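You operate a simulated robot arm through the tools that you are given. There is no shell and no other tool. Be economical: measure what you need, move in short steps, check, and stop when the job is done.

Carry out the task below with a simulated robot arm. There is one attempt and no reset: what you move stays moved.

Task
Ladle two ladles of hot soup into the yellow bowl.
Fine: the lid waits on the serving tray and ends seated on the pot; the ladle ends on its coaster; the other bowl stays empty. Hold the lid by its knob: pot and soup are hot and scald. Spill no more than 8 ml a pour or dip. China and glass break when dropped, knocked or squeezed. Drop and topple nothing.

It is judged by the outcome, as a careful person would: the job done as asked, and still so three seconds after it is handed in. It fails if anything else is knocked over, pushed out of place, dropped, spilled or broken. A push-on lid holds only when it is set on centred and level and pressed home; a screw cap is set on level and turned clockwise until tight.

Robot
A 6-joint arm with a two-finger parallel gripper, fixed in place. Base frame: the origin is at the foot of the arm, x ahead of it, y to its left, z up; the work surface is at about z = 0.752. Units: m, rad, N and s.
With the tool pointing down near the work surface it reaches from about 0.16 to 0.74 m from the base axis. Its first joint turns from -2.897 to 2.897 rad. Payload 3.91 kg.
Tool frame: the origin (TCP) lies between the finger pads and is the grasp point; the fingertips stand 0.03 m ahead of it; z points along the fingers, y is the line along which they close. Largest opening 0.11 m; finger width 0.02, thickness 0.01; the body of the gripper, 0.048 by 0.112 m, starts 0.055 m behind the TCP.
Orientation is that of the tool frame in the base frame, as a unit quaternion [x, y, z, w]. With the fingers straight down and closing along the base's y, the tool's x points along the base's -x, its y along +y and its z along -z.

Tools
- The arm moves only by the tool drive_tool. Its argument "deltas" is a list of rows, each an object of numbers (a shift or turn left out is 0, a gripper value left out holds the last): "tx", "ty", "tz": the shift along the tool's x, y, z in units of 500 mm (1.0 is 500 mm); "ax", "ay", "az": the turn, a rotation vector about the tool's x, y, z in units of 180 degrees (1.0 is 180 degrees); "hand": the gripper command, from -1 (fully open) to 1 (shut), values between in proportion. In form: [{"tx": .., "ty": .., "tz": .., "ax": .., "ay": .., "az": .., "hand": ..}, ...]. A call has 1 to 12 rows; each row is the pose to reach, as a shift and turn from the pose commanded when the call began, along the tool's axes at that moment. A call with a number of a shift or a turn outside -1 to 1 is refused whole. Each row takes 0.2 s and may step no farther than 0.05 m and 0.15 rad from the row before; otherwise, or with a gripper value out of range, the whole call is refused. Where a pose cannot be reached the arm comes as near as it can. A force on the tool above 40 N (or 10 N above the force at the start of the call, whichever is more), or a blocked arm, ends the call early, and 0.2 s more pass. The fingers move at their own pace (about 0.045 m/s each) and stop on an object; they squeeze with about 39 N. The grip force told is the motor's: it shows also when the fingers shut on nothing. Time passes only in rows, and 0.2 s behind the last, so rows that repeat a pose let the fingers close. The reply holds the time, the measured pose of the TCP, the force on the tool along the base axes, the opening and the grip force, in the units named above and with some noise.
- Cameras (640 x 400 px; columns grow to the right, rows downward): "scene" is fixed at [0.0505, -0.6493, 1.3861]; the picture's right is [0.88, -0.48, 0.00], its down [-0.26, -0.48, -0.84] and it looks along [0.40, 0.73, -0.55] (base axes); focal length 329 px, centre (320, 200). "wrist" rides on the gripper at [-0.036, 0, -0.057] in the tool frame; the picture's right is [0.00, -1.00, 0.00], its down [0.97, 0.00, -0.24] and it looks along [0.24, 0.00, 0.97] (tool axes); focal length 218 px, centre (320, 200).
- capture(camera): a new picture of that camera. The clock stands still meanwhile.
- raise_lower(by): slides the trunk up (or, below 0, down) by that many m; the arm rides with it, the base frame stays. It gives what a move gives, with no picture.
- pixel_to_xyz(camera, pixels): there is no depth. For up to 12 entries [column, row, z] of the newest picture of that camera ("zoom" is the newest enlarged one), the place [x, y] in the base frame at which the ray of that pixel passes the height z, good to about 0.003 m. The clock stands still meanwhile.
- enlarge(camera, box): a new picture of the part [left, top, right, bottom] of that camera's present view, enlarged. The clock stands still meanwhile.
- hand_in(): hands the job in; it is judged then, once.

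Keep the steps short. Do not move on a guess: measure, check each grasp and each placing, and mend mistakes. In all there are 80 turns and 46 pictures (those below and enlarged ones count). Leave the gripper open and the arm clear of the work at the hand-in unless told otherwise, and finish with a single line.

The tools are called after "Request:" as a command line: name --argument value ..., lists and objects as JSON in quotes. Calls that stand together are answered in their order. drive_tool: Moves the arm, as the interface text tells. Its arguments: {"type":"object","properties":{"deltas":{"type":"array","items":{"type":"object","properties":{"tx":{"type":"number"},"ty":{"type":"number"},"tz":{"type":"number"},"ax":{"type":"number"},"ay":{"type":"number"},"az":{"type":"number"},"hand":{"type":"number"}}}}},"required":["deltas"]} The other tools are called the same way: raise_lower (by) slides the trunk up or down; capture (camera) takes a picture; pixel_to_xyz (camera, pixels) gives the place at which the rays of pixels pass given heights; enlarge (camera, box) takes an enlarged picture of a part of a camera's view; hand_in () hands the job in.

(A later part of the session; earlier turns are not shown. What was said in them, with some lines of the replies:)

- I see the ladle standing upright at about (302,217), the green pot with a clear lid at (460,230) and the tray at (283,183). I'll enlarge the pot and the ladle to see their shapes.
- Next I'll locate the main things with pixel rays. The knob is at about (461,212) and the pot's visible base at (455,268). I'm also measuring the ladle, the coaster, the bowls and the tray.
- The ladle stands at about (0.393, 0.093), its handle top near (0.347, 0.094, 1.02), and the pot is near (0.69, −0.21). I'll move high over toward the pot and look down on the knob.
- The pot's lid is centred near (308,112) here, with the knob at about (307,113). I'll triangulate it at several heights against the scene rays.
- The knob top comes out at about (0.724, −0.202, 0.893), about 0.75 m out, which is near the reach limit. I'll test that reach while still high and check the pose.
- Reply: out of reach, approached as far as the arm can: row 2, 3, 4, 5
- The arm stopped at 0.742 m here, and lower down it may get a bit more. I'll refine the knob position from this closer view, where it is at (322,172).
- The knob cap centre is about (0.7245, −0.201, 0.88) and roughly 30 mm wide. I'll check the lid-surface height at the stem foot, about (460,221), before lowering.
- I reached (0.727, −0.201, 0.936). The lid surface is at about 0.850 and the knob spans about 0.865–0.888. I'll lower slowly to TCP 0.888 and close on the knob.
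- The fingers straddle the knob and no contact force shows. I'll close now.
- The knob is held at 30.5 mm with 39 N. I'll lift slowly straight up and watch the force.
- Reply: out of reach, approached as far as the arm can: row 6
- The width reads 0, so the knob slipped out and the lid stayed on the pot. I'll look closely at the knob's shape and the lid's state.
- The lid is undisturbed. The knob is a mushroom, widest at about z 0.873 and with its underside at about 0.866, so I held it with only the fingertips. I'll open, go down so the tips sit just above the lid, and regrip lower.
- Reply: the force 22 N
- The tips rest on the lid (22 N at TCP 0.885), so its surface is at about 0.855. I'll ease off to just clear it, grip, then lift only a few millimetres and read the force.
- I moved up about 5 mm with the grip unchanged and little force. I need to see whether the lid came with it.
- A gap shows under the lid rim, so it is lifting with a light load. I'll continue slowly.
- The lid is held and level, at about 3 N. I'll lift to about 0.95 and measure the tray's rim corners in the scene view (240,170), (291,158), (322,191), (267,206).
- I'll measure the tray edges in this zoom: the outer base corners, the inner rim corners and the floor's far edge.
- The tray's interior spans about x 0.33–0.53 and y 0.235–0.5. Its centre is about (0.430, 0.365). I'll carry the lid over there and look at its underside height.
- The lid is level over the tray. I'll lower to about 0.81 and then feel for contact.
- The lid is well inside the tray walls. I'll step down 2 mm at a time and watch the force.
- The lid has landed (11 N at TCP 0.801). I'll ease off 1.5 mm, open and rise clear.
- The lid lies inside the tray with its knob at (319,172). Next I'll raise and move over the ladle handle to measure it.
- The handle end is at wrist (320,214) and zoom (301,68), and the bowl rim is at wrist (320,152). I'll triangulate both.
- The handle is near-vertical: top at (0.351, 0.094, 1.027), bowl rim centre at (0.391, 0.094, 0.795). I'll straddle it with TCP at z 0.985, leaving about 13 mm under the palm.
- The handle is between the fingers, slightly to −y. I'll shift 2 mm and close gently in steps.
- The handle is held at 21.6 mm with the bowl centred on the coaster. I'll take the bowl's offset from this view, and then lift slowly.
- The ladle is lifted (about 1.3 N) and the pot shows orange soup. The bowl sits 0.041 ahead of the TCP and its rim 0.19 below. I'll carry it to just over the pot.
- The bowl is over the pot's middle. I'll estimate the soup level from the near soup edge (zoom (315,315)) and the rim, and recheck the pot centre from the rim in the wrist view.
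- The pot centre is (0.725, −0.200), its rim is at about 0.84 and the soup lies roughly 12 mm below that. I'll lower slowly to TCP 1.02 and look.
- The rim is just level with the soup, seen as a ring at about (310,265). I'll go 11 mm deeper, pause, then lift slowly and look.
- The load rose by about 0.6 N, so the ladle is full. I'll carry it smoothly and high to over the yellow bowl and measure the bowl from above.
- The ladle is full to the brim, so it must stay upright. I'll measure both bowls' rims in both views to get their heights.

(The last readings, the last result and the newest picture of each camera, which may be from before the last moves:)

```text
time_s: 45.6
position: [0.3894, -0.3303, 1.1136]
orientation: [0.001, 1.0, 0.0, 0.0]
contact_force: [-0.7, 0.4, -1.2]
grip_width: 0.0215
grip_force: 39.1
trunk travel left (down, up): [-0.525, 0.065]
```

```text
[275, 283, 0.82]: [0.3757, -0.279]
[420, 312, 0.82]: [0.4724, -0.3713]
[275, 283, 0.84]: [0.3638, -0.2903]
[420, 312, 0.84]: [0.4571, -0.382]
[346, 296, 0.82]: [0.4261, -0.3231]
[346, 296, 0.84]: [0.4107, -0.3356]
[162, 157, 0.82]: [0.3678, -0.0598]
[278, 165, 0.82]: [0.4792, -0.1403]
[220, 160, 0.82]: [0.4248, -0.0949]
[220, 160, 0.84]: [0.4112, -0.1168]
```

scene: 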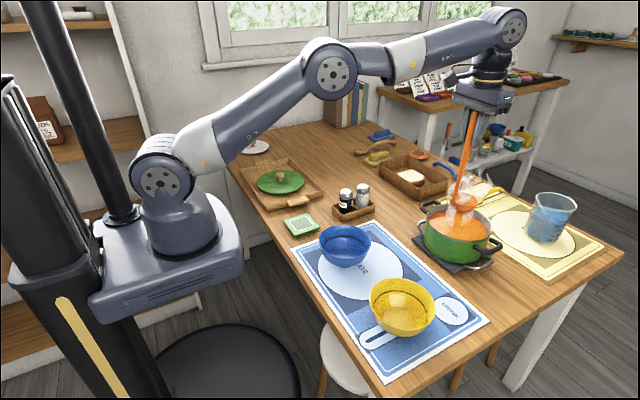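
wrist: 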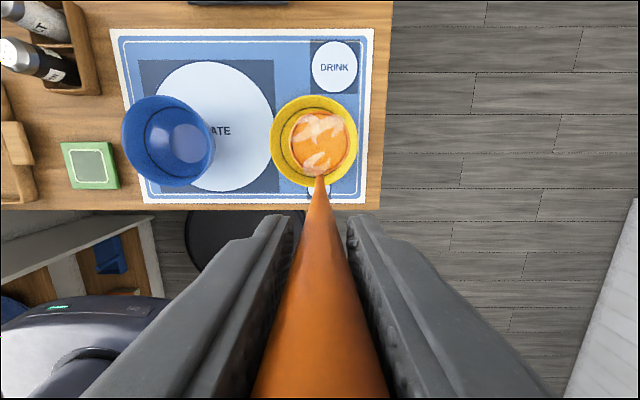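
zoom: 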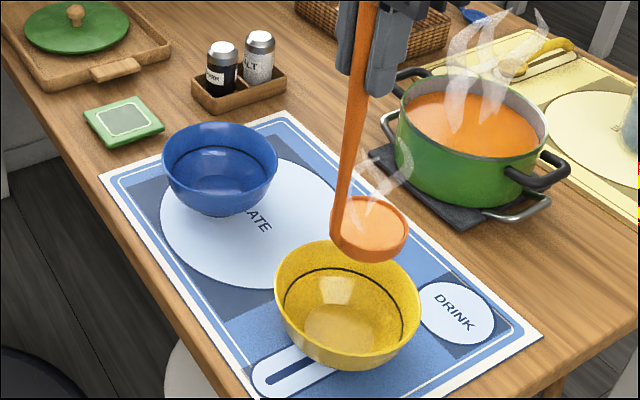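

The yellow bowl is centred at (0.431, −0.3215), with its rim at 0.82 and a radius of 0.067. The ladle bowl hangs right over it. I'll lower it to a rim height of about 0.885, slightly to −y, since I'll tip it toward +y.

Request:
drive_tool --deltas '[{"tz": 0.01, "ty": -0.002}, {"tz": 0.03, "ty": -0.004}, {"tz": 0.055, "ty": -0.006}, {"tz": 0.07, "ty": -0.006}, {"tz": 0.077, "ty": -0.006}, {"tz": 0.077, "ty": -0.006}]'

Request:
drive_tool --deltas '[{"ty": 0.0331, "tz": 0.0014, "ax": 0.0278}, {"ty": 0.066, "tz": 0.0058, "ax": 0.0556}, {"ty": 0.0984, "tz": 0.0129, "ax": 0.0833}, {"ty": 0.13, "tz": 0.0229, "ax": 0.1111}, {"ty": 0.1606, "tz": 0.0356, "ax": 0.1389}, {"ty": 0.19, "tz": 0.0509, "ax": 0.1667}]'

Request:
enlarge --camera "scene" --box '[310, 170, 470, 350]'

```text
time_s: 47.0
position: [0.3908, -0.3323, 1.0756]
orientation: [0.0, 1.0, 0.0, 0.0]
contact_force: [0.4, 0.4, -1.3]
grip_width: 0.0216
grip_force: 39.2
trunk travel left (down, up): [-0.525, 0.065]
```

```text
time_s: 48.4
position: [0.3899, -0.2367, 1.0494]
orientation: [0.001, 0.966, -0.259, 0.0]
contact_force: [0.9, 0.2, -1.8]
grip_width: 0.021
grip_force: 39.0
trunk travel left (down, up): [-0.525, 0.065]
```

```text
2.22 times, centred on (390, 260) of scene
```

zoom: 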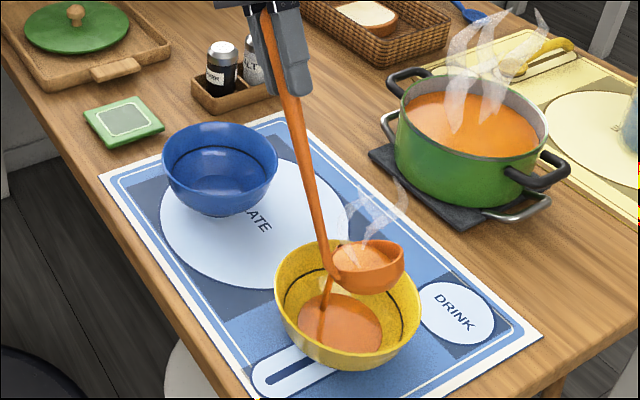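

Soup is running into the yellow bowl cleanly. I'll continue tipping to 60°, holding the bowl in place.

Request:
drive_tool --deltas '[{"ty": 0.0331, "tz": 0.0014, "ax": 0.0278}, {"ty": 0.066, "tz": 0.0058, "ax": 0.0556}, {"ty": 0.0984, "tz": 0.0129, "ax": 0.0833}, {"ty": 0.13, "tz": 0.0229, "ax": 0.1111}, {"ty": 0.1606, "tz": 0.0356, "ax": 0.1389}, {"ty": 0.19, "tz": 0.0509, "ax": 0.1667}]'

Request:
drive_tool --deltas '[{"ty": 0.0158, "tz": -0.0086, "ax": 0.0278}, {"ty": 0.0314, "tz": -0.0142, "ax": 0.0556}, {"ty": 0.0464, "tz": -0.0171, "ax": 0.0833}, {"ty": 0.0607, "tz": -0.0171, "ax": 0.1111}, {"ty": 0.074, "tz": -0.0144, "ax": 0.1389}]'

Request:
capture --camera "scene"

```text
time_s: 49.8
position: [0.3911, -0.168, 0.9804]
orientation: [0.0, 0.865, -0.501, 0.0]
contact_force: [-0.3, 0.1, -0.6]
grip_width: 0.0211
grip_force: 39.5
trunk travel left (down, up): [-0.525, 0.065]
```

```text
time_s: 51.0
position: [0.3894, -0.1418, 0.9502]
orientation: [-0.001, 0.737, -0.676, 0.0]
contact_force: [0.4, -1.0, -1.1]
grip_width: 0.0211
grip_force: 39.0
trunk travel left (down, up): [-0.525, 0.065]
```

```text
11 pictures are left
```

scene: 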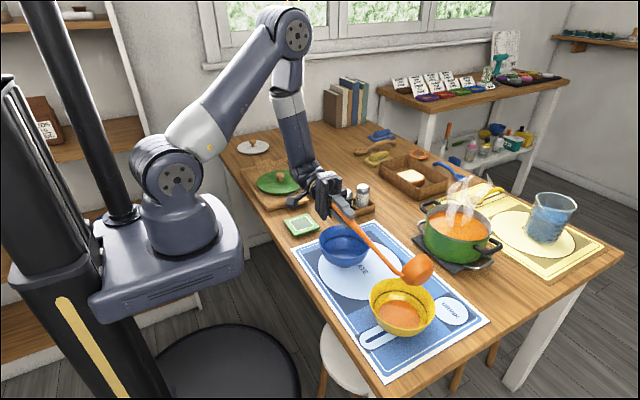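

It is tipped to 85°, with nothing touched and soup only in the yellow bowl. I'll tip to 95°, rising a bit, and hold to drain.

Request:
drive_tool --deltas '[{"ty": 0.0132, "tz": -0.0003, "ax": 0.0278}, {"ty": 0.0262, "tz": 0.0023, "ax": 0.0556}, {"ty": 0.0262, "tz": 0.0023, "ax": 0.0556}, {"ty": 0.0262, "tz": 0.0023, "ax": 0.0556}, {"ty": 0.0262, "tz": 0.0023, "ax": 0.0556}, {"ty": 0.0262, "tz": 0.0023, "ax": 0.0556}]'

Request:
enlarge --camera "scene" --box '[310, 170, 470, 350]'

```text
time_s: 52.4
position: [0.3902, -0.1435, 0.9373]
orientation: [0.0, -0.675, 0.737, 0.0]
contact_force: [-0.5, -0.2, -0.5]
grip_width: 0.0213
grip_force: 38.9
trunk travel left (down, up): [-0.525, 0.065]
```

```text
2.22 times, centred on (390, 260) of scene
```

zoom: 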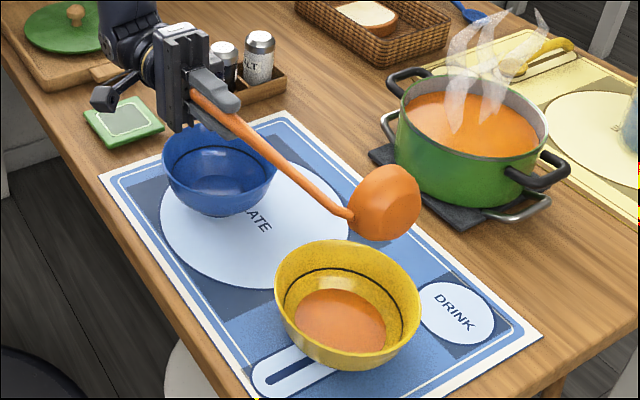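

The pour is finished with no drops outside. I'll un-tip along the same arc over the yellow bowl.

Request:
drive_tool --deltas '[{"ty": -0.0529, "tz": 0.0037, "ax": -0.0444}, {"ty": -0.1047, "tz": 0.0147, "ax": -0.0889}, {"ty": -0.1546, "tz": 0.0329, "ax": -0.1333}, {"ty": -0.2014, "tz": 0.0577, "ax": -0.1778}, {"ty": -0.2443, "tz": 0.0889, "ax": -0.2222}, {"ty": -0.2824, "tz": 0.1257, "ax": -0.2667}, {"ty": -0.315, "tz": 0.1675, "ax": -0.3111}, {"ty": -0.3415, "tz": 0.2134, "ax": -0.3556}, {"ty": -0.3614, "tz": 0.2626, "ax": -0.4}, {"ty": -0.3742, "tz": 0.314, "ax": -0.4444}, {"ty": -0.3798, "tz": 0.3667, "ax": -0.4889}, {"ty": -0.3786, "tz": 0.4131, "ax": -0.5278}]'

```text
time_s: 55.0
position: [0.391, -0.3332, 1.1449]
orientation: [0.001, 1.0, 0.001, 0.0]
contact_force: [0.9, -0.5, -0.9]
grip_width: 0.0212
grip_force: 39.3
trunk travel left (down, up): [-0.525, 0.065]
```

The ladle is upright again. I'll return to over the pot, TCP (0.682, −0.199, 1.114).

Request:
drive_tool --deltas '[{"tx": -0.04, "ty": 0.018, "tz": 0.005}, {"tx": -0.1, "ty": 0.046, "tz": 0.01}, {"tx": -0.17, "ty": 0.078, "tz": 0.018}, {"tx": -0.24, "ty": 0.11, "tz": 0.025}, {"tx": -0.31, "ty": 0.143, "tz": 0.033}, {"tx": -0.38, "ty": 0.175, "tz": 0.04}, {"tx": -0.45, "ty": 0.207, "tz": 0.048}, {"tx": -0.52, "ty": 0.239, "tz": 0.055}, {"tx": -0.582, "ty": 0.268, "tz": 0.062}, {"tx": -0.582, "ty": 0.268, "tz": 0.062}]'

```text
time_s: 57.2
position: [0.683, -0.1986, 1.114]
orientation: [0.001, 1.0, -0.001, -0.001]
contact_force: [0.4, 0.2, -1.0]
grip_width: 0.0214
grip_force: 39.5
trunk travel left (down, up): [-0.525, 0.065]
```

I'm over the pot. I'll dip slowly to TCP 1.006, pause, then lift slowly.

Request:
drive_tool --deltas '[{"tz": 0.03}, {"tz": 0.07}, {"tz": 0.1}, {"tz": 0.12}, {"tz": 0.135}, {"tz": 0.15}, {"tz": 0.165}, {"tz": 0.18}, {"tz": 0.195}, {"tz": 0.208}, {"tz": 0.216}, {"tz": 0.216}]'

Request:
drive_tool --deltas '[{"tz": 0}, {"tz": 0}, {"tz": -0.012}, {"tz": -0.024}, {"tz": -0.036}, {"tz": -0.048}, {"tz": -0.062}, {"tz": -0.078}, {"tz": -0.096}, {"tz": -0.116}, {"tz": -0.136}, {"tz": -0.158}]'

Request:
drive_tool --deltas '[{"tz": -0.022}, {"tz": -0.042}, {"tz": -0.054}, {"tz": -0.058}, {"tz": -0.058}, {"tz": -0.058}, {"tz": -0.058}, {"tz": -0.058}]'

Request:
enlarge --camera "scene" --box '[390, 130, 530, 270]'

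```text
time_s: 59.8
position: [0.6812, -0.1989, 1.0058]
orientation: [-0.001, 1.0, 0.0, 0.0]
contact_force: [-0.8, 0.2, -1.8]
grip_width: 0.0211
grip_force: 39.1
trunk travel left (down, up): [-0.525, 0.065]
```

```text
time_s: 62.4
position: [0.6811, -0.1978, 1.0849]
orientation: [0.0, 1.0, 0.0, 0.0]
contact_force: [0.0, -1.2, -1.3]
grip_width: 0.0213
grip_force: 39.0
trunk travel left (down, up): [-0.525, 0.065]
```

```text
time_s: 64.2
position: [0.6812, -0.1989, 1.1148]
orientation: [0.0, 1.0, 0.001, 0.0]
contact_force: [0.1, -0.3, -1.8]
grip_width: 0.0218
grip_force: 38.7
trunk travel left (down, up): [-0.525, 0.065]
```

```text
2.86 times, centred on (460, 200) of scene
```

zoom: 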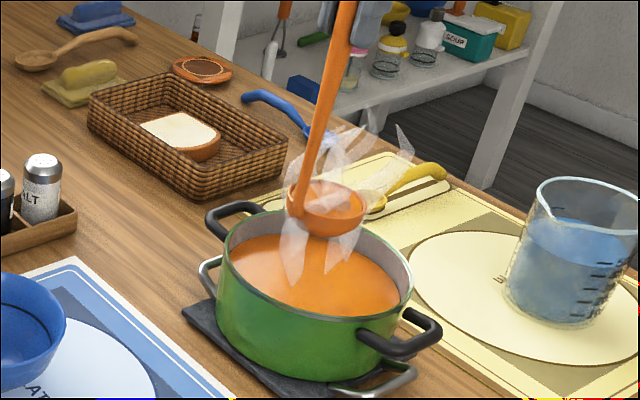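

It's unclear here whether the ladle is full, so I'll look down on it with the wrist camera.

Request:
enlarge --camera "wrist" --box '[240, 80, 400, 200]'

```text
3.33 times, centred on (320, 140) of wrist
```

zoom: 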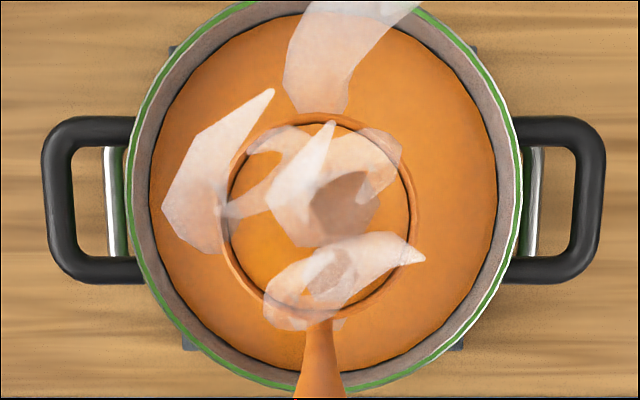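

It is full to the rim. I'll carry it to the yellow bowl as before, then lower to TCP 1.0755.

Request:
drive_tool --deltas '[{"tx": 0.012, "ty": -0.005}, {"tx": 0.041, "ty": -0.018}, {"tx": 0.087, "ty": -0.04}, {"tx": 0.145, "ty": -0.067}, {"tx": 0.21, "ty": -0.097}, {"tx": 0.279, "ty": -0.129}, {"tx": 0.349, "ty": -0.161}, {"tx": 0.419, "ty": -0.193}, {"tx": 0.483, "ty": -0.222}, {"tx": 0.535, "ty": -0.246}, {"tx": 0.57, "ty": -0.263}, {"tx": 0.582, "ty": -0.268}]'

Request:
drive_tool --deltas '[{"tz": 0}, {"tz": 0.01}, {"tz": 0.03}, {"tz": 0.055}, {"tz": 0.07}, {"tz": 0.077}, {"tz": 0.077}, {"tz": 0.077}]'

```text
time_s: 66.8
position: [0.39, -0.3325, 1.1143]
orientation: [0.0, 1.0, 0.0, 0.0]
contact_force: [0.2, 0.2, -2.2]
grip_width: 0.0213
grip_force: 39.4
trunk travel left (down, up): [-0.525, 0.065]
```

```text
time_s: 68.6
position: [0.3906, -0.3318, 1.0749]
orientation: [0.0, 1.0, 0.0, 0.0]
contact_force: [0.8, 0.6, -1.3]
grip_width: 0.0215
grip_force: 38.9
trunk travel left (down, up): [-0.525, 0.065]
```

The pose matches the first pour. I'll repeat the same tipping in stages.

Request:
drive_tool --deltas '[{"ty": 0.0331, "tz": 0.0014, "ax": 0.0278}, {"ty": 0.066, "tz": 0.0058, "ax": 0.0556}, {"ty": 0.0984, "tz": 0.0129, "ax": 0.0833}, {"ty": 0.13, "tz": 0.0229, "ax": 0.1111}, {"ty": 0.1606, "tz": 0.0356, "ax": 0.1389}, {"ty": 0.19, "tz": 0.0509, "ax": 0.1667}]'

Request:
drive_tool --deltas '[{"ty": 0.0331, "tz": 0.0014, "ax": 0.0278}, {"ty": 0.066, "tz": 0.0058, "ax": 0.0556}, {"ty": 0.0984, "tz": 0.0129, "ax": 0.0833}, {"ty": 0.13, "tz": 0.0229, "ax": 0.1111}, {"ty": 0.1606, "tz": 0.0356, "ax": 0.1389}, {"ty": 0.19, "tz": 0.0509, "ax": 0.1667}]'

Request:
drive_tool --deltas '[{"ty": 0.0158, "tz": -0.0086, "ax": 0.0278}, {"ty": 0.0314, "tz": -0.0142, "ax": 0.0556}, {"ty": 0.0464, "tz": -0.0171, "ax": 0.0833}, {"ty": 0.0607, "tz": -0.0171, "ax": 0.1111}, {"ty": 0.074, "tz": -0.0144, "ax": 0.1389}]'

Request:
drive_tool --deltas '[{"ty": 0.0132, "tz": -0.0003, "ax": 0.0278}, {"ty": 0.0262, "tz": 0.0023, "ax": 0.0556}, {"ty": 0.0262, "tz": 0.0023, "ax": 0.0556}, {"ty": 0.0262, "tz": 0.0023, "ax": 0.0556}, {"ty": 0.0262, "tz": 0.0023, "ax": 0.0556}, {"ty": 0.0262, "tz": 0.0023, "ax": 0.0556}, {"ty": 0.0262, "tz": 0.0023, "ax": 0.0556}]'

Request:
enlarge --camera "scene" --box '[310, 170, 470, 350]'

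```text
time_s: 70.0
position: [0.3911, -0.2363, 1.0511]
orientation: [0.0, 0.966, -0.26, 0.0]
contact_force: [-0.8, 0.0, -0.9]
grip_width: 0.0214
grip_force: 38.9
trunk travel left (down, up): [-0.525, 0.065]
```

```text
time_s: 71.4
position: [0.3899, -0.1666, 0.981]
orientation: [0.0, 0.866, -0.501, 0.0]
contact_force: [0.4, -0.4, -0.1]
grip_width: 0.0212
grip_force: 38.8
trunk travel left (down, up): [-0.525, 0.065]
```

```text
time_s: 72.6
position: [0.3906, -0.1417, 0.9528]
orientation: [0.0, 0.737, -0.676, 0.0]
contact_force: [-1.2, 0.8, -1.3]
grip_width: 0.0213
grip_force: 38.6
trunk travel left (down, up): [-0.525, 0.065]
```

```text
time_s: 74.2
position: [0.3901, -0.143, 0.9388]
orientation: [0.0, -0.675, 0.738, 0.0]
contact_force: [0.3, 0.3, -0.8]
grip_width: 0.0215
grip_force: 39.2
trunk travel left (down, up): [-0.525, 0.065]
```

```text
2.22 times, centred on (390, 260) of scene
```

zoom: 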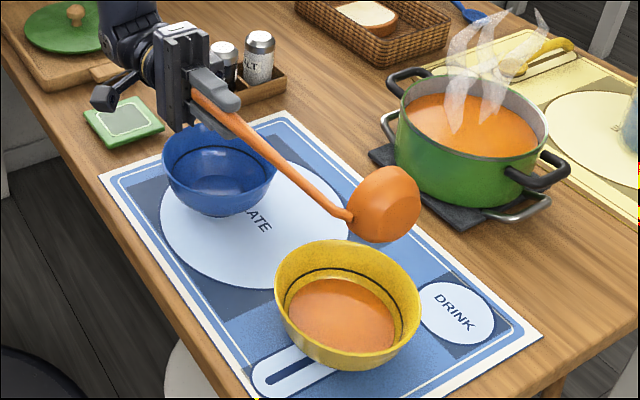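

Both ladles are in, with a higher level in the yellow bowl and nothing spilled. I'll un-tip over the bowl.

Request:
drive_tool --deltas '[{"ty": -0.0529, "tz": 0.0037, "ax": -0.0444}, {"ty": -0.1047, "tz": 0.0147, "ax": -0.0889}, {"ty": -0.1546, "tz": 0.0329, "ax": -0.1333}, {"ty": -0.2014, "tz": 0.0577, "ax": -0.1778}, {"ty": -0.2443, "tz": 0.0889, "ax": -0.2222}, {"ty": -0.2824, "tz": 0.1257, "ax": -0.2667}, {"ty": -0.315, "tz": 0.1675, "ax": -0.3111}, {"ty": -0.3415, "tz": 0.2134, "ax": -0.3556}, {"ty": -0.3614, "tz": 0.2626, "ax": -0.4}, {"ty": -0.3742, "tz": 0.314, "ax": -0.4444}, {"ty": -0.3798, "tz": 0.3667, "ax": -0.4889}, {"ty": -0.3786, "tz": 0.4131, "ax": -0.5278}]'

```text
time_s: 76.8
position: [0.3898, -0.3329, 1.1448]
orientation: [-0.001, 1.0, 0.001, 0.0]
contact_force: [-0.6, 0.7, -1.2]
grip_width: 0.0212
grip_force: 38.7
trunk travel left (down, up): [-0.525, 0.065]
```

The ladle is upright and empty. I'll carry it to above the coaster, detouring around the blue bowl on the +x side.

Request:
drive_tool --deltas '[{"tx": -0.08, "ty": 0.03}, {"tx": -0.16, "ty": 0.07}, {"tx": -0.23, "ty": 0.12}, {"tx": -0.26, "ty": 0.2}, {"tx": -0.26, "ty": 0.29}, {"tx": -0.26, "ty": 0.38}, {"tx": -0.26, "ty": 0.47}, {"tx": -0.25, "ty": 0.56}, {"tx": -0.19, "ty": 0.63}, {"tx": -0.12, "ty": 0.7}, {"tx": -0.05, "ty": 0.77}, {"tx": 0.02, "ty": 0.82}]'

Request:
drive_tool --deltas '[{"tx": 0.057, "ty": 0.033}, {"tx": 0.057, "ty": 0.033, "tz": 0.08}, {"tx": 0.057, "ty": 0.033, "tz": 0.16}, {"tx": 0.057, "ty": 0.033, "tz": 0.22}, {"tx": 0.057, "ty": 0.033, "tz": 0.26}, {"tx": 0.057, "ty": 0.033, "tz": 0.28}, {"tx": 0.057, "ty": 0.033, "tz": 0.28}]'

Request:
enlarge --camera "wrist" --box '[240, 80, 400, 180]'

```text
time_s: 79.4
position: [0.3802, 0.0773, 1.1461]
orientation: [0.0, 1.0, -0.001, 0.0]
contact_force: [0.2, 0.0, -1.4]
grip_width: 0.0213
grip_force: 38.9
trunk travel left (down, up): [-0.525, 0.065]
```

```text
time_s: 81.0
position: [0.3526, 0.0936, 1.0049]
orientation: [-0.001, 1.0, -0.001, 0.0]
contact_force: [0.3, 0.4, -1.1]
grip_width: 0.0212
grip_force: 38.9
trunk travel left (down, up): [-0.525, 0.065]
```

```text
4.00 times, centred on (320, 130) of wrist
```

zoom: 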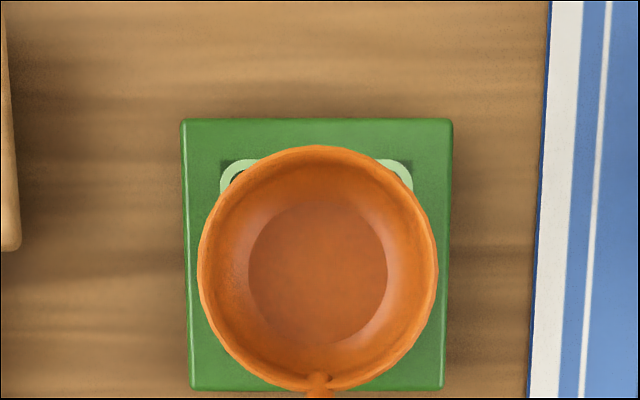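

The bowl is centred on the coaster sideways, but it hangs slightly differently in the grip than before. I'll compute its position against the coaster.

Request:
pixel_to_xyz --camera "zoom" --pixels '[[318, 268, 0.81], [318, 145, 0.81], [318, 390, 0.81], [198, 268, 0.81], [437, 268, 0.81], [316, 119, 0.76], [316, 391, 0.76], [183, 255, 0.76], [450, 255, 0.76]]'

```text
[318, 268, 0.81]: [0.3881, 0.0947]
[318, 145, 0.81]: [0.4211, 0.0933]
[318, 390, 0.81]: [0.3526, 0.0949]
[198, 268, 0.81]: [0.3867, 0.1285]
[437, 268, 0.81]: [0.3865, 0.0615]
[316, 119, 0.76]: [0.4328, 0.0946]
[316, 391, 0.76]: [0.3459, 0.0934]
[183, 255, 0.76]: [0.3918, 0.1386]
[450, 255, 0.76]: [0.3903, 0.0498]
```

The bowl is about 3 mm short in x. I'll correct that and lower in small steps until contact.

Request:
drive_tool --deltas '[{"tx": -0.006, "tz": 0.01}, {"tx": -0.006, "tz": 0.02}, {"tx": -0.006, "tz": 0.026}, {"tx": -0.006, "tz": 0.026}]'

Request:
drive_tool --deltas '[{"tz": 0.004}, {"tz": 0.004}]'

Request:
drive_tool --deltas '[{"tz": 0.004}, {"tz": 0.004}]'

```text
time_s: 82.0
position: [0.3566, 0.0956, 0.9919]
orientation: [0.0, 1.0, -0.001, 0.0]
contact_force: [-0.2, 0.6, -0.5]
grip_width: 0.0213
grip_force: 39.0
trunk travel left (down, up): [-0.525, 0.065]
```

```text
time_s: 82.6
position: [0.3558, 0.0948, 0.9901]
orientation: [0.0, 1.0, -0.001, -0.001]
contact_force: [-0.2, -0.4, -1.1]
grip_width: 0.0217
grip_force: 39.4
trunk travel left (down, up): [-0.525, 0.065]
```

```text
time_s: 83.2
position: [0.355, 0.0954, 0.9887]
orientation: [0.001, 1.0, 0.0, 0.0]
contact_force: [-2.0, -0.1, 12.6]
grip_width: 0.0214
grip_force: 39.1
trunk travel left (down, up): [-0.525, 0.065]
```

The ladle has touched down (12.6 N at 0.9887). I'll relieve the pressure by 1 mm and open gradually.

Request:
drive_tool --deltas '[{"tz": -0.002, "hand": 1}, {"tz": -0.002, "hand": 0.55}, {"tz": -0.002, "hand": 0.5}, {"tz": -0.002, "hand": 0.4}, {"tz": -0.002, "hand": 0.2}, {"tz": -0.002, "hand": 0}, {"tz": -0.002, "hand": -0.3}, {"tz": -0.002, "hand": -0.3}]'

Request:
enlarge --camera "scene" --box '[240, 120, 340, 240]'

```text
time_s: 85.0
position: [0.3556, 0.0947, 0.9897]
orientation: [0.0, 1.0, -0.001, 0.0]
contact_force: [-0.4, 0.1, -0.5]
grip_width: 0.0715
grip_force: 0.0
trunk travel left (down, up): [-0.525, 0.065]
```

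```text
3.33 times, centred on (290, 180) of scene
```

zoom: 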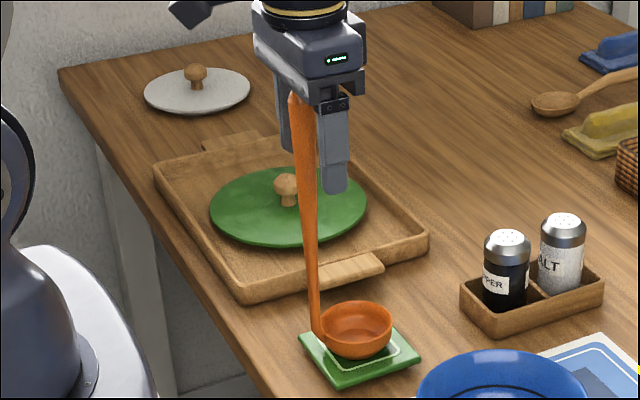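

The ladle stands on its coaster, freed. I'll rise straight up past the handle top, move over to the lid and descend above the knob.

Request:
drive_tool --deltas '[{"tz": -0.04}, {"tz": -0.12}, {"tz": -0.2}, {"tz": -0.23}, {"tz": -0.23, "ty": 0.08}, {"tz": -0.23, "ty": 0.17, "tx": -0.03}, {"tz": -0.23, "ty": 0.26, "tx": -0.06}, {"tz": -0.23, "ty": 0.35, "tx": -0.1}, {"tz": -0.23, "ty": 0.44, "tx": -0.13}, {"tz": -0.23, "ty": 0.52, "tx": -0.152}, {"tz": -0.2, "ty": 0.541, "tx": -0.152}]'

Request:
drive_tool --deltas '[{"tz": 0.08}, {"tz": 0.16}, {"tz": 0.24}, {"tz": 0.32}, {"tz": 0.4}, {"tz": 0.4}]'

Request:
capture --camera "wrist"

```text
time_s: 87.4
position: [0.4316, 0.3641, 1.0887]
orientation: [0.0, 1.0, -0.001, 0.0]
contact_force: [0.5, 0.5, 0.7]
grip_width: 0.0717
grip_force: 0.1
trunk travel left (down, up): [-0.525, 0.065]
```

```text
time_s: 88.8
position: [0.4302, 0.3656, 0.8886]
orientation: [0.0, 1.0, -0.001, 0.0]
contact_force: [-0.1, 0.2, -0.1]
grip_width: 0.0716
grip_force: 0.1
trunk travel left (down, up): [-0.525, 0.065]
```

```text
4 pictures are left
```

wrist: 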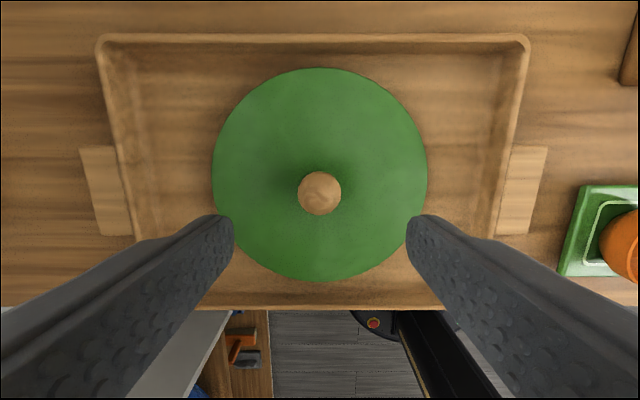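

The knob is at (320,193) and the lid's outline spans 212–428 by 67–282. I'll check their coordinates.

Request:
pixel_to_xyz --camera "wrist" --pixels '[[320, 193, 0.795], [320, 193, 0.8], [212, 175, 0.77], [428, 175, 0.77], [320, 67, 0.77], [320, 282, 0.77]]'

```text
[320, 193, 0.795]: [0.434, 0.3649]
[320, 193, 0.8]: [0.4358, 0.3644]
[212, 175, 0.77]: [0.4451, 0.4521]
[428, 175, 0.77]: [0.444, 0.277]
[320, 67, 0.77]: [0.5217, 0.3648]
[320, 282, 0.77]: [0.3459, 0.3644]
```

The lid centre is at (0.434, 0.3646), unmoved. I'll regrip at the same relation as at release, descending to TCP 0.8025, and close.

Request:
drive_tool --deltas '[{"tx": -0.001, "tz": 0.06}, {"tx": -0.001, "tz": 0.12}, {"tx": -0.001, "tz": 0.15}, {"tx": -0.001, "tz": 0.165}, {"tx": -0.001, "tz": 0.171}, {"tx": -0.001, "tz": 0.171}]'

Request:
drive_tool --deltas '[{"hand": 0.2}, {"hand": 0.4}, {"hand": 1}, {"hand": 1}, {"hand": 1}, {"hand": 1}]'

Request:
drive_tool --deltas '[{"tz": -0.004}, {"tz": -0.008}, {"tz": -0.012}, {"tz": -0.016}, {"tz": -0.02}, {"tz": -0.026}, {"tz": -0.032}, {"tz": -0.04}, {"tz": -0.05}, {"tz": -0.06}]'

```text
time_s: 90.2
position: [0.4316, 0.3662, 0.8022]
orientation: [0.0, 1.0, -0.001, 0.0]
contact_force: [0.0, 0.0, 0.2]
grip_width: 0.0717
grip_force: 0.0
trunk travel left (down, up): [-0.525, 0.065]
```

```text
time_s: 91.6
position: [0.4324, 0.3642, 0.8036]
orientation: [0.0, 1.0, -0.001, 0.001]
contact_force: [-0.5, 0.2, 0.5]
grip_width: 0.0302
grip_force: 39.1
trunk travel left (down, up): [-0.525, 0.065]
```

```text
time_s: 93.8
position: [0.4326, 0.3642, 0.8333]
orientation: [0.001, 1.0, -0.001, -0.001]
contact_force: [0.2, -0.8, -1.4]
grip_width: 0.0302
grip_force: 38.7
trunk travel left (down, up): [-0.525, 0.065]
```

The grip holds at 30.2 mm with the lid's weight on it. I'll rise gently to about 1.01.

Request:
drive_tool --deltas '[{"tz": -0.012}, {"tz": -0.03}, {"tz": -0.055}, {"tz": -0.085}, {"tz": -0.12}, {"tz": -0.16}, {"tz": -0.2}, {"tz": -0.24}, {"tz": -0.28}, {"tz": -0.32}, {"tz": -0.345}, {"tz": -0.354}]'

Request:
drive_tool --deltas '[{"tx": -0.01, "ty": -0.03}, {"tx": -0.04, "ty": -0.09}, {"tx": -0.08, "ty": -0.17}, {"tx": -0.12, "ty": -0.25}, {"tx": -0.16, "ty": -0.33}, {"tx": -0.2, "ty": -0.41}, {"tx": -0.24, "ty": -0.49}, {"tx": -0.262, "ty": -0.55}, {"tx": -0.268, "ty": -0.585}, {"tx": -0.268, "ty": -0.592}]'

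```text
time_s: 96.4
position: [0.4323, 0.3649, 1.0109]
orientation: [0.001, 1.0, -0.001, 0.0]
contact_force: [0.5, 0.0, -1.9]
grip_width: 0.0303
grip_force: 39.2
trunk travel left (down, up): [-0.525, 0.065]
```

```text
time_s: 98.6
position: [0.5661, 0.0688, 1.0104]
orientation: [0.0, 1.0, 0.0, 0.0]
contact_force: [0.2, 0.1, -1.2]
grip_width: 0.0302
grip_force: 39.3
trunk travel left (down, up): [-0.525, 0.065]
```

The lid is still held. I'll continue to over the pot at TCP (0.7255, −0.201, 0.951).

Request:
drive_tool --deltas '[{"tx": -0.02, "ty": -0.04, "tz": 0.02}, {"tx": -0.055, "ty": -0.1, "tz": 0.05}, {"tx": -0.095, "ty": -0.17, "tz": 0.08}, {"tx": -0.135, "ty": -0.24, "tz": 0.1}, {"tx": -0.175, "ty": -0.31, "tz": 0.119}, {"tx": -0.215, "ty": -0.38, "tz": 0.119}, {"tx": -0.255, "ty": -0.445, "tz": 0.119}, {"tx": -0.29, "ty": -0.5, "tz": 0.119}, {"tx": -0.312, "ty": -0.53, "tz": 0.119}, {"tx": -0.319, "ty": -0.54, "tz": 0.119}, {"tx": -0.319, "ty": -0.54, "tz": 0.119}]'

Request:
drive_tool --deltas '[{"tz": 0.03}, {"tz": 0.06}, {"tz": 0.075}, {"tz": 0.075}]'

Request:
enlarge --camera "scene" --box '[400, 180, 520, 260]'

```text
time_s: 101.0
position: [0.7249, -0.2014, 0.9517]
orientation: [0.0, 1.0, 0.0, 0.0]
contact_force: [-0.2, -0.2, -2.3]
grip_width: 0.0301
grip_force: 39.1
trunk travel left (down, up): [-0.525, 0.065]
```

```text
time_s: 102.0
position: [0.7256, -0.2007, 0.9142]
orientation: [0.001, 1.0, -0.001, 0.0]
contact_force: [0.0, 0.4, -1.9]
grip_width: 0.03
grip_force: 38.6
trunk travel left (down, up): [-0.525, 0.065]
```

```text
5.00 times, centred on (460, 220) of scene
```

zoom: 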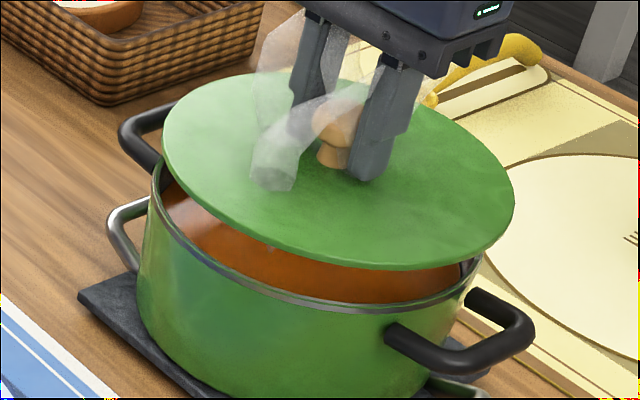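

The lid is level and aligned as it was at lift-off. I'll lower to 0.892 and then step down gently.

Request:
drive_tool --deltas '[{"tz": 0.012}, {"tz": 0.024}, {"tz": 0.036}, {"tz": 0.044}, {"tz": 0.044}]'

Request:
drive_tool --deltas '[{"tz": 0.003}, {"tz": 0.006}, {"tz": 0.006}]'

Request:
drive_tool --deltas '[{"tz": 0.003}, {"tz": 0.005}, {"tz": 0.005}]'

```text
time_s: 103.2
position: [0.7241, -0.2014, 0.8924]
orientation: [0.0, 1.0, -0.001, 0.0]
contact_force: [-0.1, 0.4, -1.4]
grip_width: 0.0303
grip_force: 39.2
trunk travel left (down, up): [-0.525, 0.065]
```

```text
time_s: 104.0
position: [0.7251, -0.2009, 0.8893]
orientation: [0.0, 1.0, -0.001, 0.0]
contact_force: [-1.8, 1.9, -0.1]
grip_width: 0.03
grip_force: 39.1
trunk travel left (down, up): [-0.525, 0.065]
```

```text
time_s: 104.8
position: [0.725, -0.2, 0.8887]
orientation: [0.0, 1.0, -0.001, 0.0]
contact_force: [-4.5, 4.3, 5.9]
grip_width: 0.0304
grip_force: 39.0
trunk travel left (down, up): [-0.525, 0.065]
```

There is side force (−4.5, +4.3), so the lid's flange is touching one side of the rim. I'll shift about 1.5 mm with that push (−x, +y) and re-read.

Request:
drive_tool --deltas '[{"tz": -0.004}, {"tz": -0.004, "tx": 0.003, "ty": 0.003}, {"tz": 0, "tx": 0.003, "ty": 0.003}, {"tz": 0.002, "tx": 0.003, "ty": 0.003}]'

Request:
drive_tool --deltas '[{"tz": 0.003}, {"tz": 0.005}, {"tz": 0.005}]'

```text
time_s: 105.8
position: [0.7227, -0.2023, 0.8884]
orientation: [0.001, 1.0, -0.002, 0.002]
contact_force: [0.7, -2.8, 11.6]
grip_width: 0.0301
grip_force: 38.8
trunk travel left (down, up): [-0.525, 0.065]
```

```text
time_s: 106.6
position: [0.723, -0.2009, 0.8879]
orientation: [0.001, 1.0, -0.002, 0.004]
contact_force: [3.8, -8.1, 30.3]
grip_width: 0.0303
grip_force: 38.9
trunk travel left (down, up): [-0.525, 0.065]
```

I now read 30 N vertical, and the side force has reversed to (+3.8, −8), so I overshot sideways a little. I'll ease off, move back half and re-press lightly.

Request:
drive_tool --deltas '[{"tz": -0.008}, {"tz": -0.01, "tx": -0.001, "ty": -0.002}, {"tz": -0.01, "tx": -0.001, "ty": -0.002}]'

Request:
drive_tool --deltas '[{"tz": 0.004}, {"tz": 0.008}, {"tz": 0.008}]'

Request:
enlarge --camera "scene" --box '[400, 180, 520, 260]'

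```text
time_s: 107.4
position: [0.7227, -0.2001, 0.8876]
orientation: [0.0, 1.0, 0.001, -0.001]
contact_force: [-1.1, -1.0, 6.2]
grip_width: 0.0302
grip_force: 38.5
trunk travel left (down, up): [-0.525, 0.065]
```

```text
time_s: 108.2
position: [0.7246, -0.2006, 0.8852]
orientation: [0.0, 1.0, -0.001, 0.001]
contact_force: [-6.8, 4.1, 21.7]
grip_width: 0.0303
grip_force: 39.1
trunk travel left (down, up): [-0.525, 0.065]
```

```text
5.00 times, centred on (460, 220) of scene
```

zoom: 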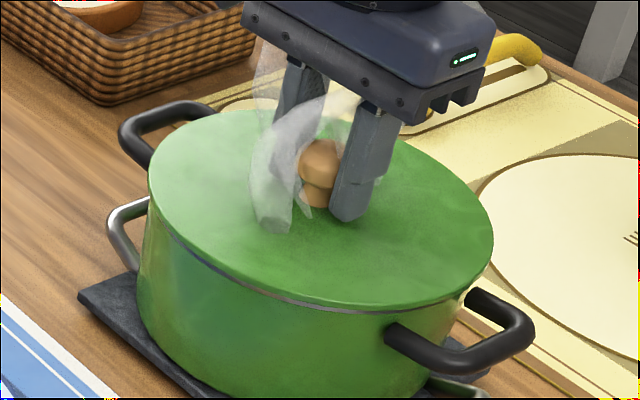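

The lid dropped in (TCP 0.885), and its outline matches the original seated one in the scene view. I'll press a little more, ease off and open the fingers.

Request:
drive_tool --deltas '[{"tz": 0.003, "tx": 0.001, "ty": 0.001}, {"tz": 0.006, "tx": 0.001, "ty": 0.001}, {"tz": 0.006, "tx": 0.001, "ty": 0.001}]'

Request:
drive_tool --deltas '[{"tz": -0.006}, {"tz": -0.012}, {"tz": -0.012, "hand": 0.3}, {"tz": -0.012, "hand": 0}, {"tz": -0.012, "hand": -0.3}, {"tz": -0.012, "hand": -0.3}, {"tz": -0.012, "hand": -0.3}]'

```text
time_s: 109.0
position: [0.7222, -0.2003, 0.8874]
orientation: [0.001, 1.0, -0.001, 0.004]
contact_force: [-2.7, 2.0, 36.9]
grip_width: 0.0298
grip_force: 38.7
trunk travel left (down, up): [-0.525, 0.065]
```

```text
time_s: 110.6
position: [0.7236, -0.2002, 0.8872]
orientation: [0.0, 1.0, -0.001, -0.001]
contact_force: [0.3, 0.2, -0.3]
grip_width: 0.0716
grip_force: 0.1
trunk travel left (down, up): [-0.525, 0.065]
```

I pressed to 37 N and the knob is released. I'll rise, retreat inward and look from above.

Request:
drive_tool --deltas '[{"tz": -0.03}, {"tz": -0.08}, {"tz": -0.14}, {"tz": -0.2, "tx": 0.05}, {"tz": -0.26, "tx": 0.12}, {"tz": -0.34, "tx": 0.18}, {"tz": -0.42, "tx": 0.22}, {"tz": -0.46, "tx": 0.24, "hand": -1}, {"tz": -0.46, "tx": 0.24, "hand": -1}]'

Request:
enlarge --camera "scene" --box '[230, 100, 520, 350]'

```text
time_s: 112.6
position: [0.6035, -0.2012, 1.1161]
orientation: [0.0, 1.0, -0.001, 0.0]
contact_force: [0.0, 0.1, -0.5]
grip_width: 0.1099
grip_force: 0.0
trunk travel left (down, up): [-0.525, 0.065]
```

```text
1.60 times, centred on (375, 225) of scene
```

zoom: 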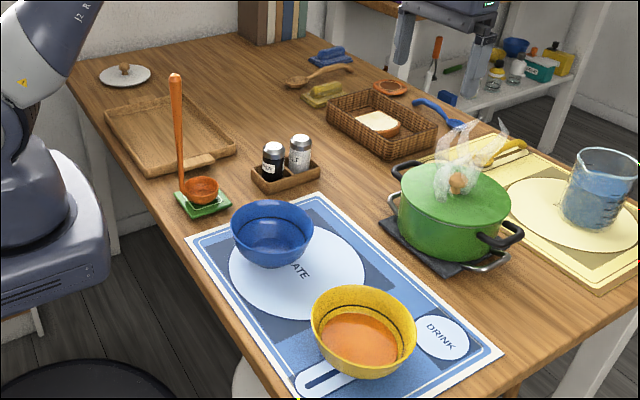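

Everything is in place. I'll use a last close look to check that the lid is level and seated.

Request:
enlarge --camera "scene" --box '[400, 180, 520, 260]'

```text
5.00 times, centred on (460, 220) of scene
```

zoom: 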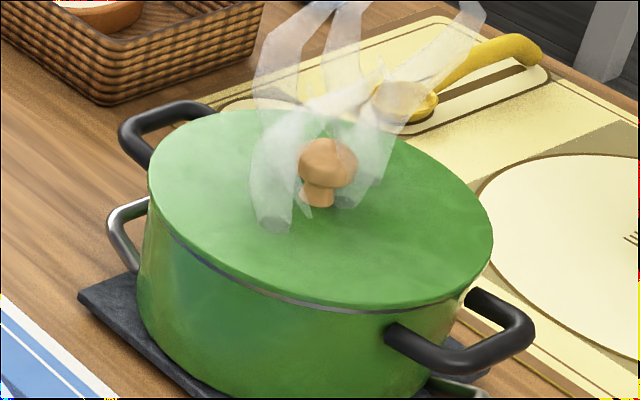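

The lid sits level and flush, the gripper is open and the arm is clear. I'm handing in.

Request:
hand_in

```text
The job is handed in.
```

I ladled two full ladles of soup into the yellow bowl and saw no spills; the blue bowl is empty, the ladle is on its coaster, and the lid, which waited on the tray, is back on the pot (the knob slipped from the fingers on the first lift, but the lid stayed on the pot).
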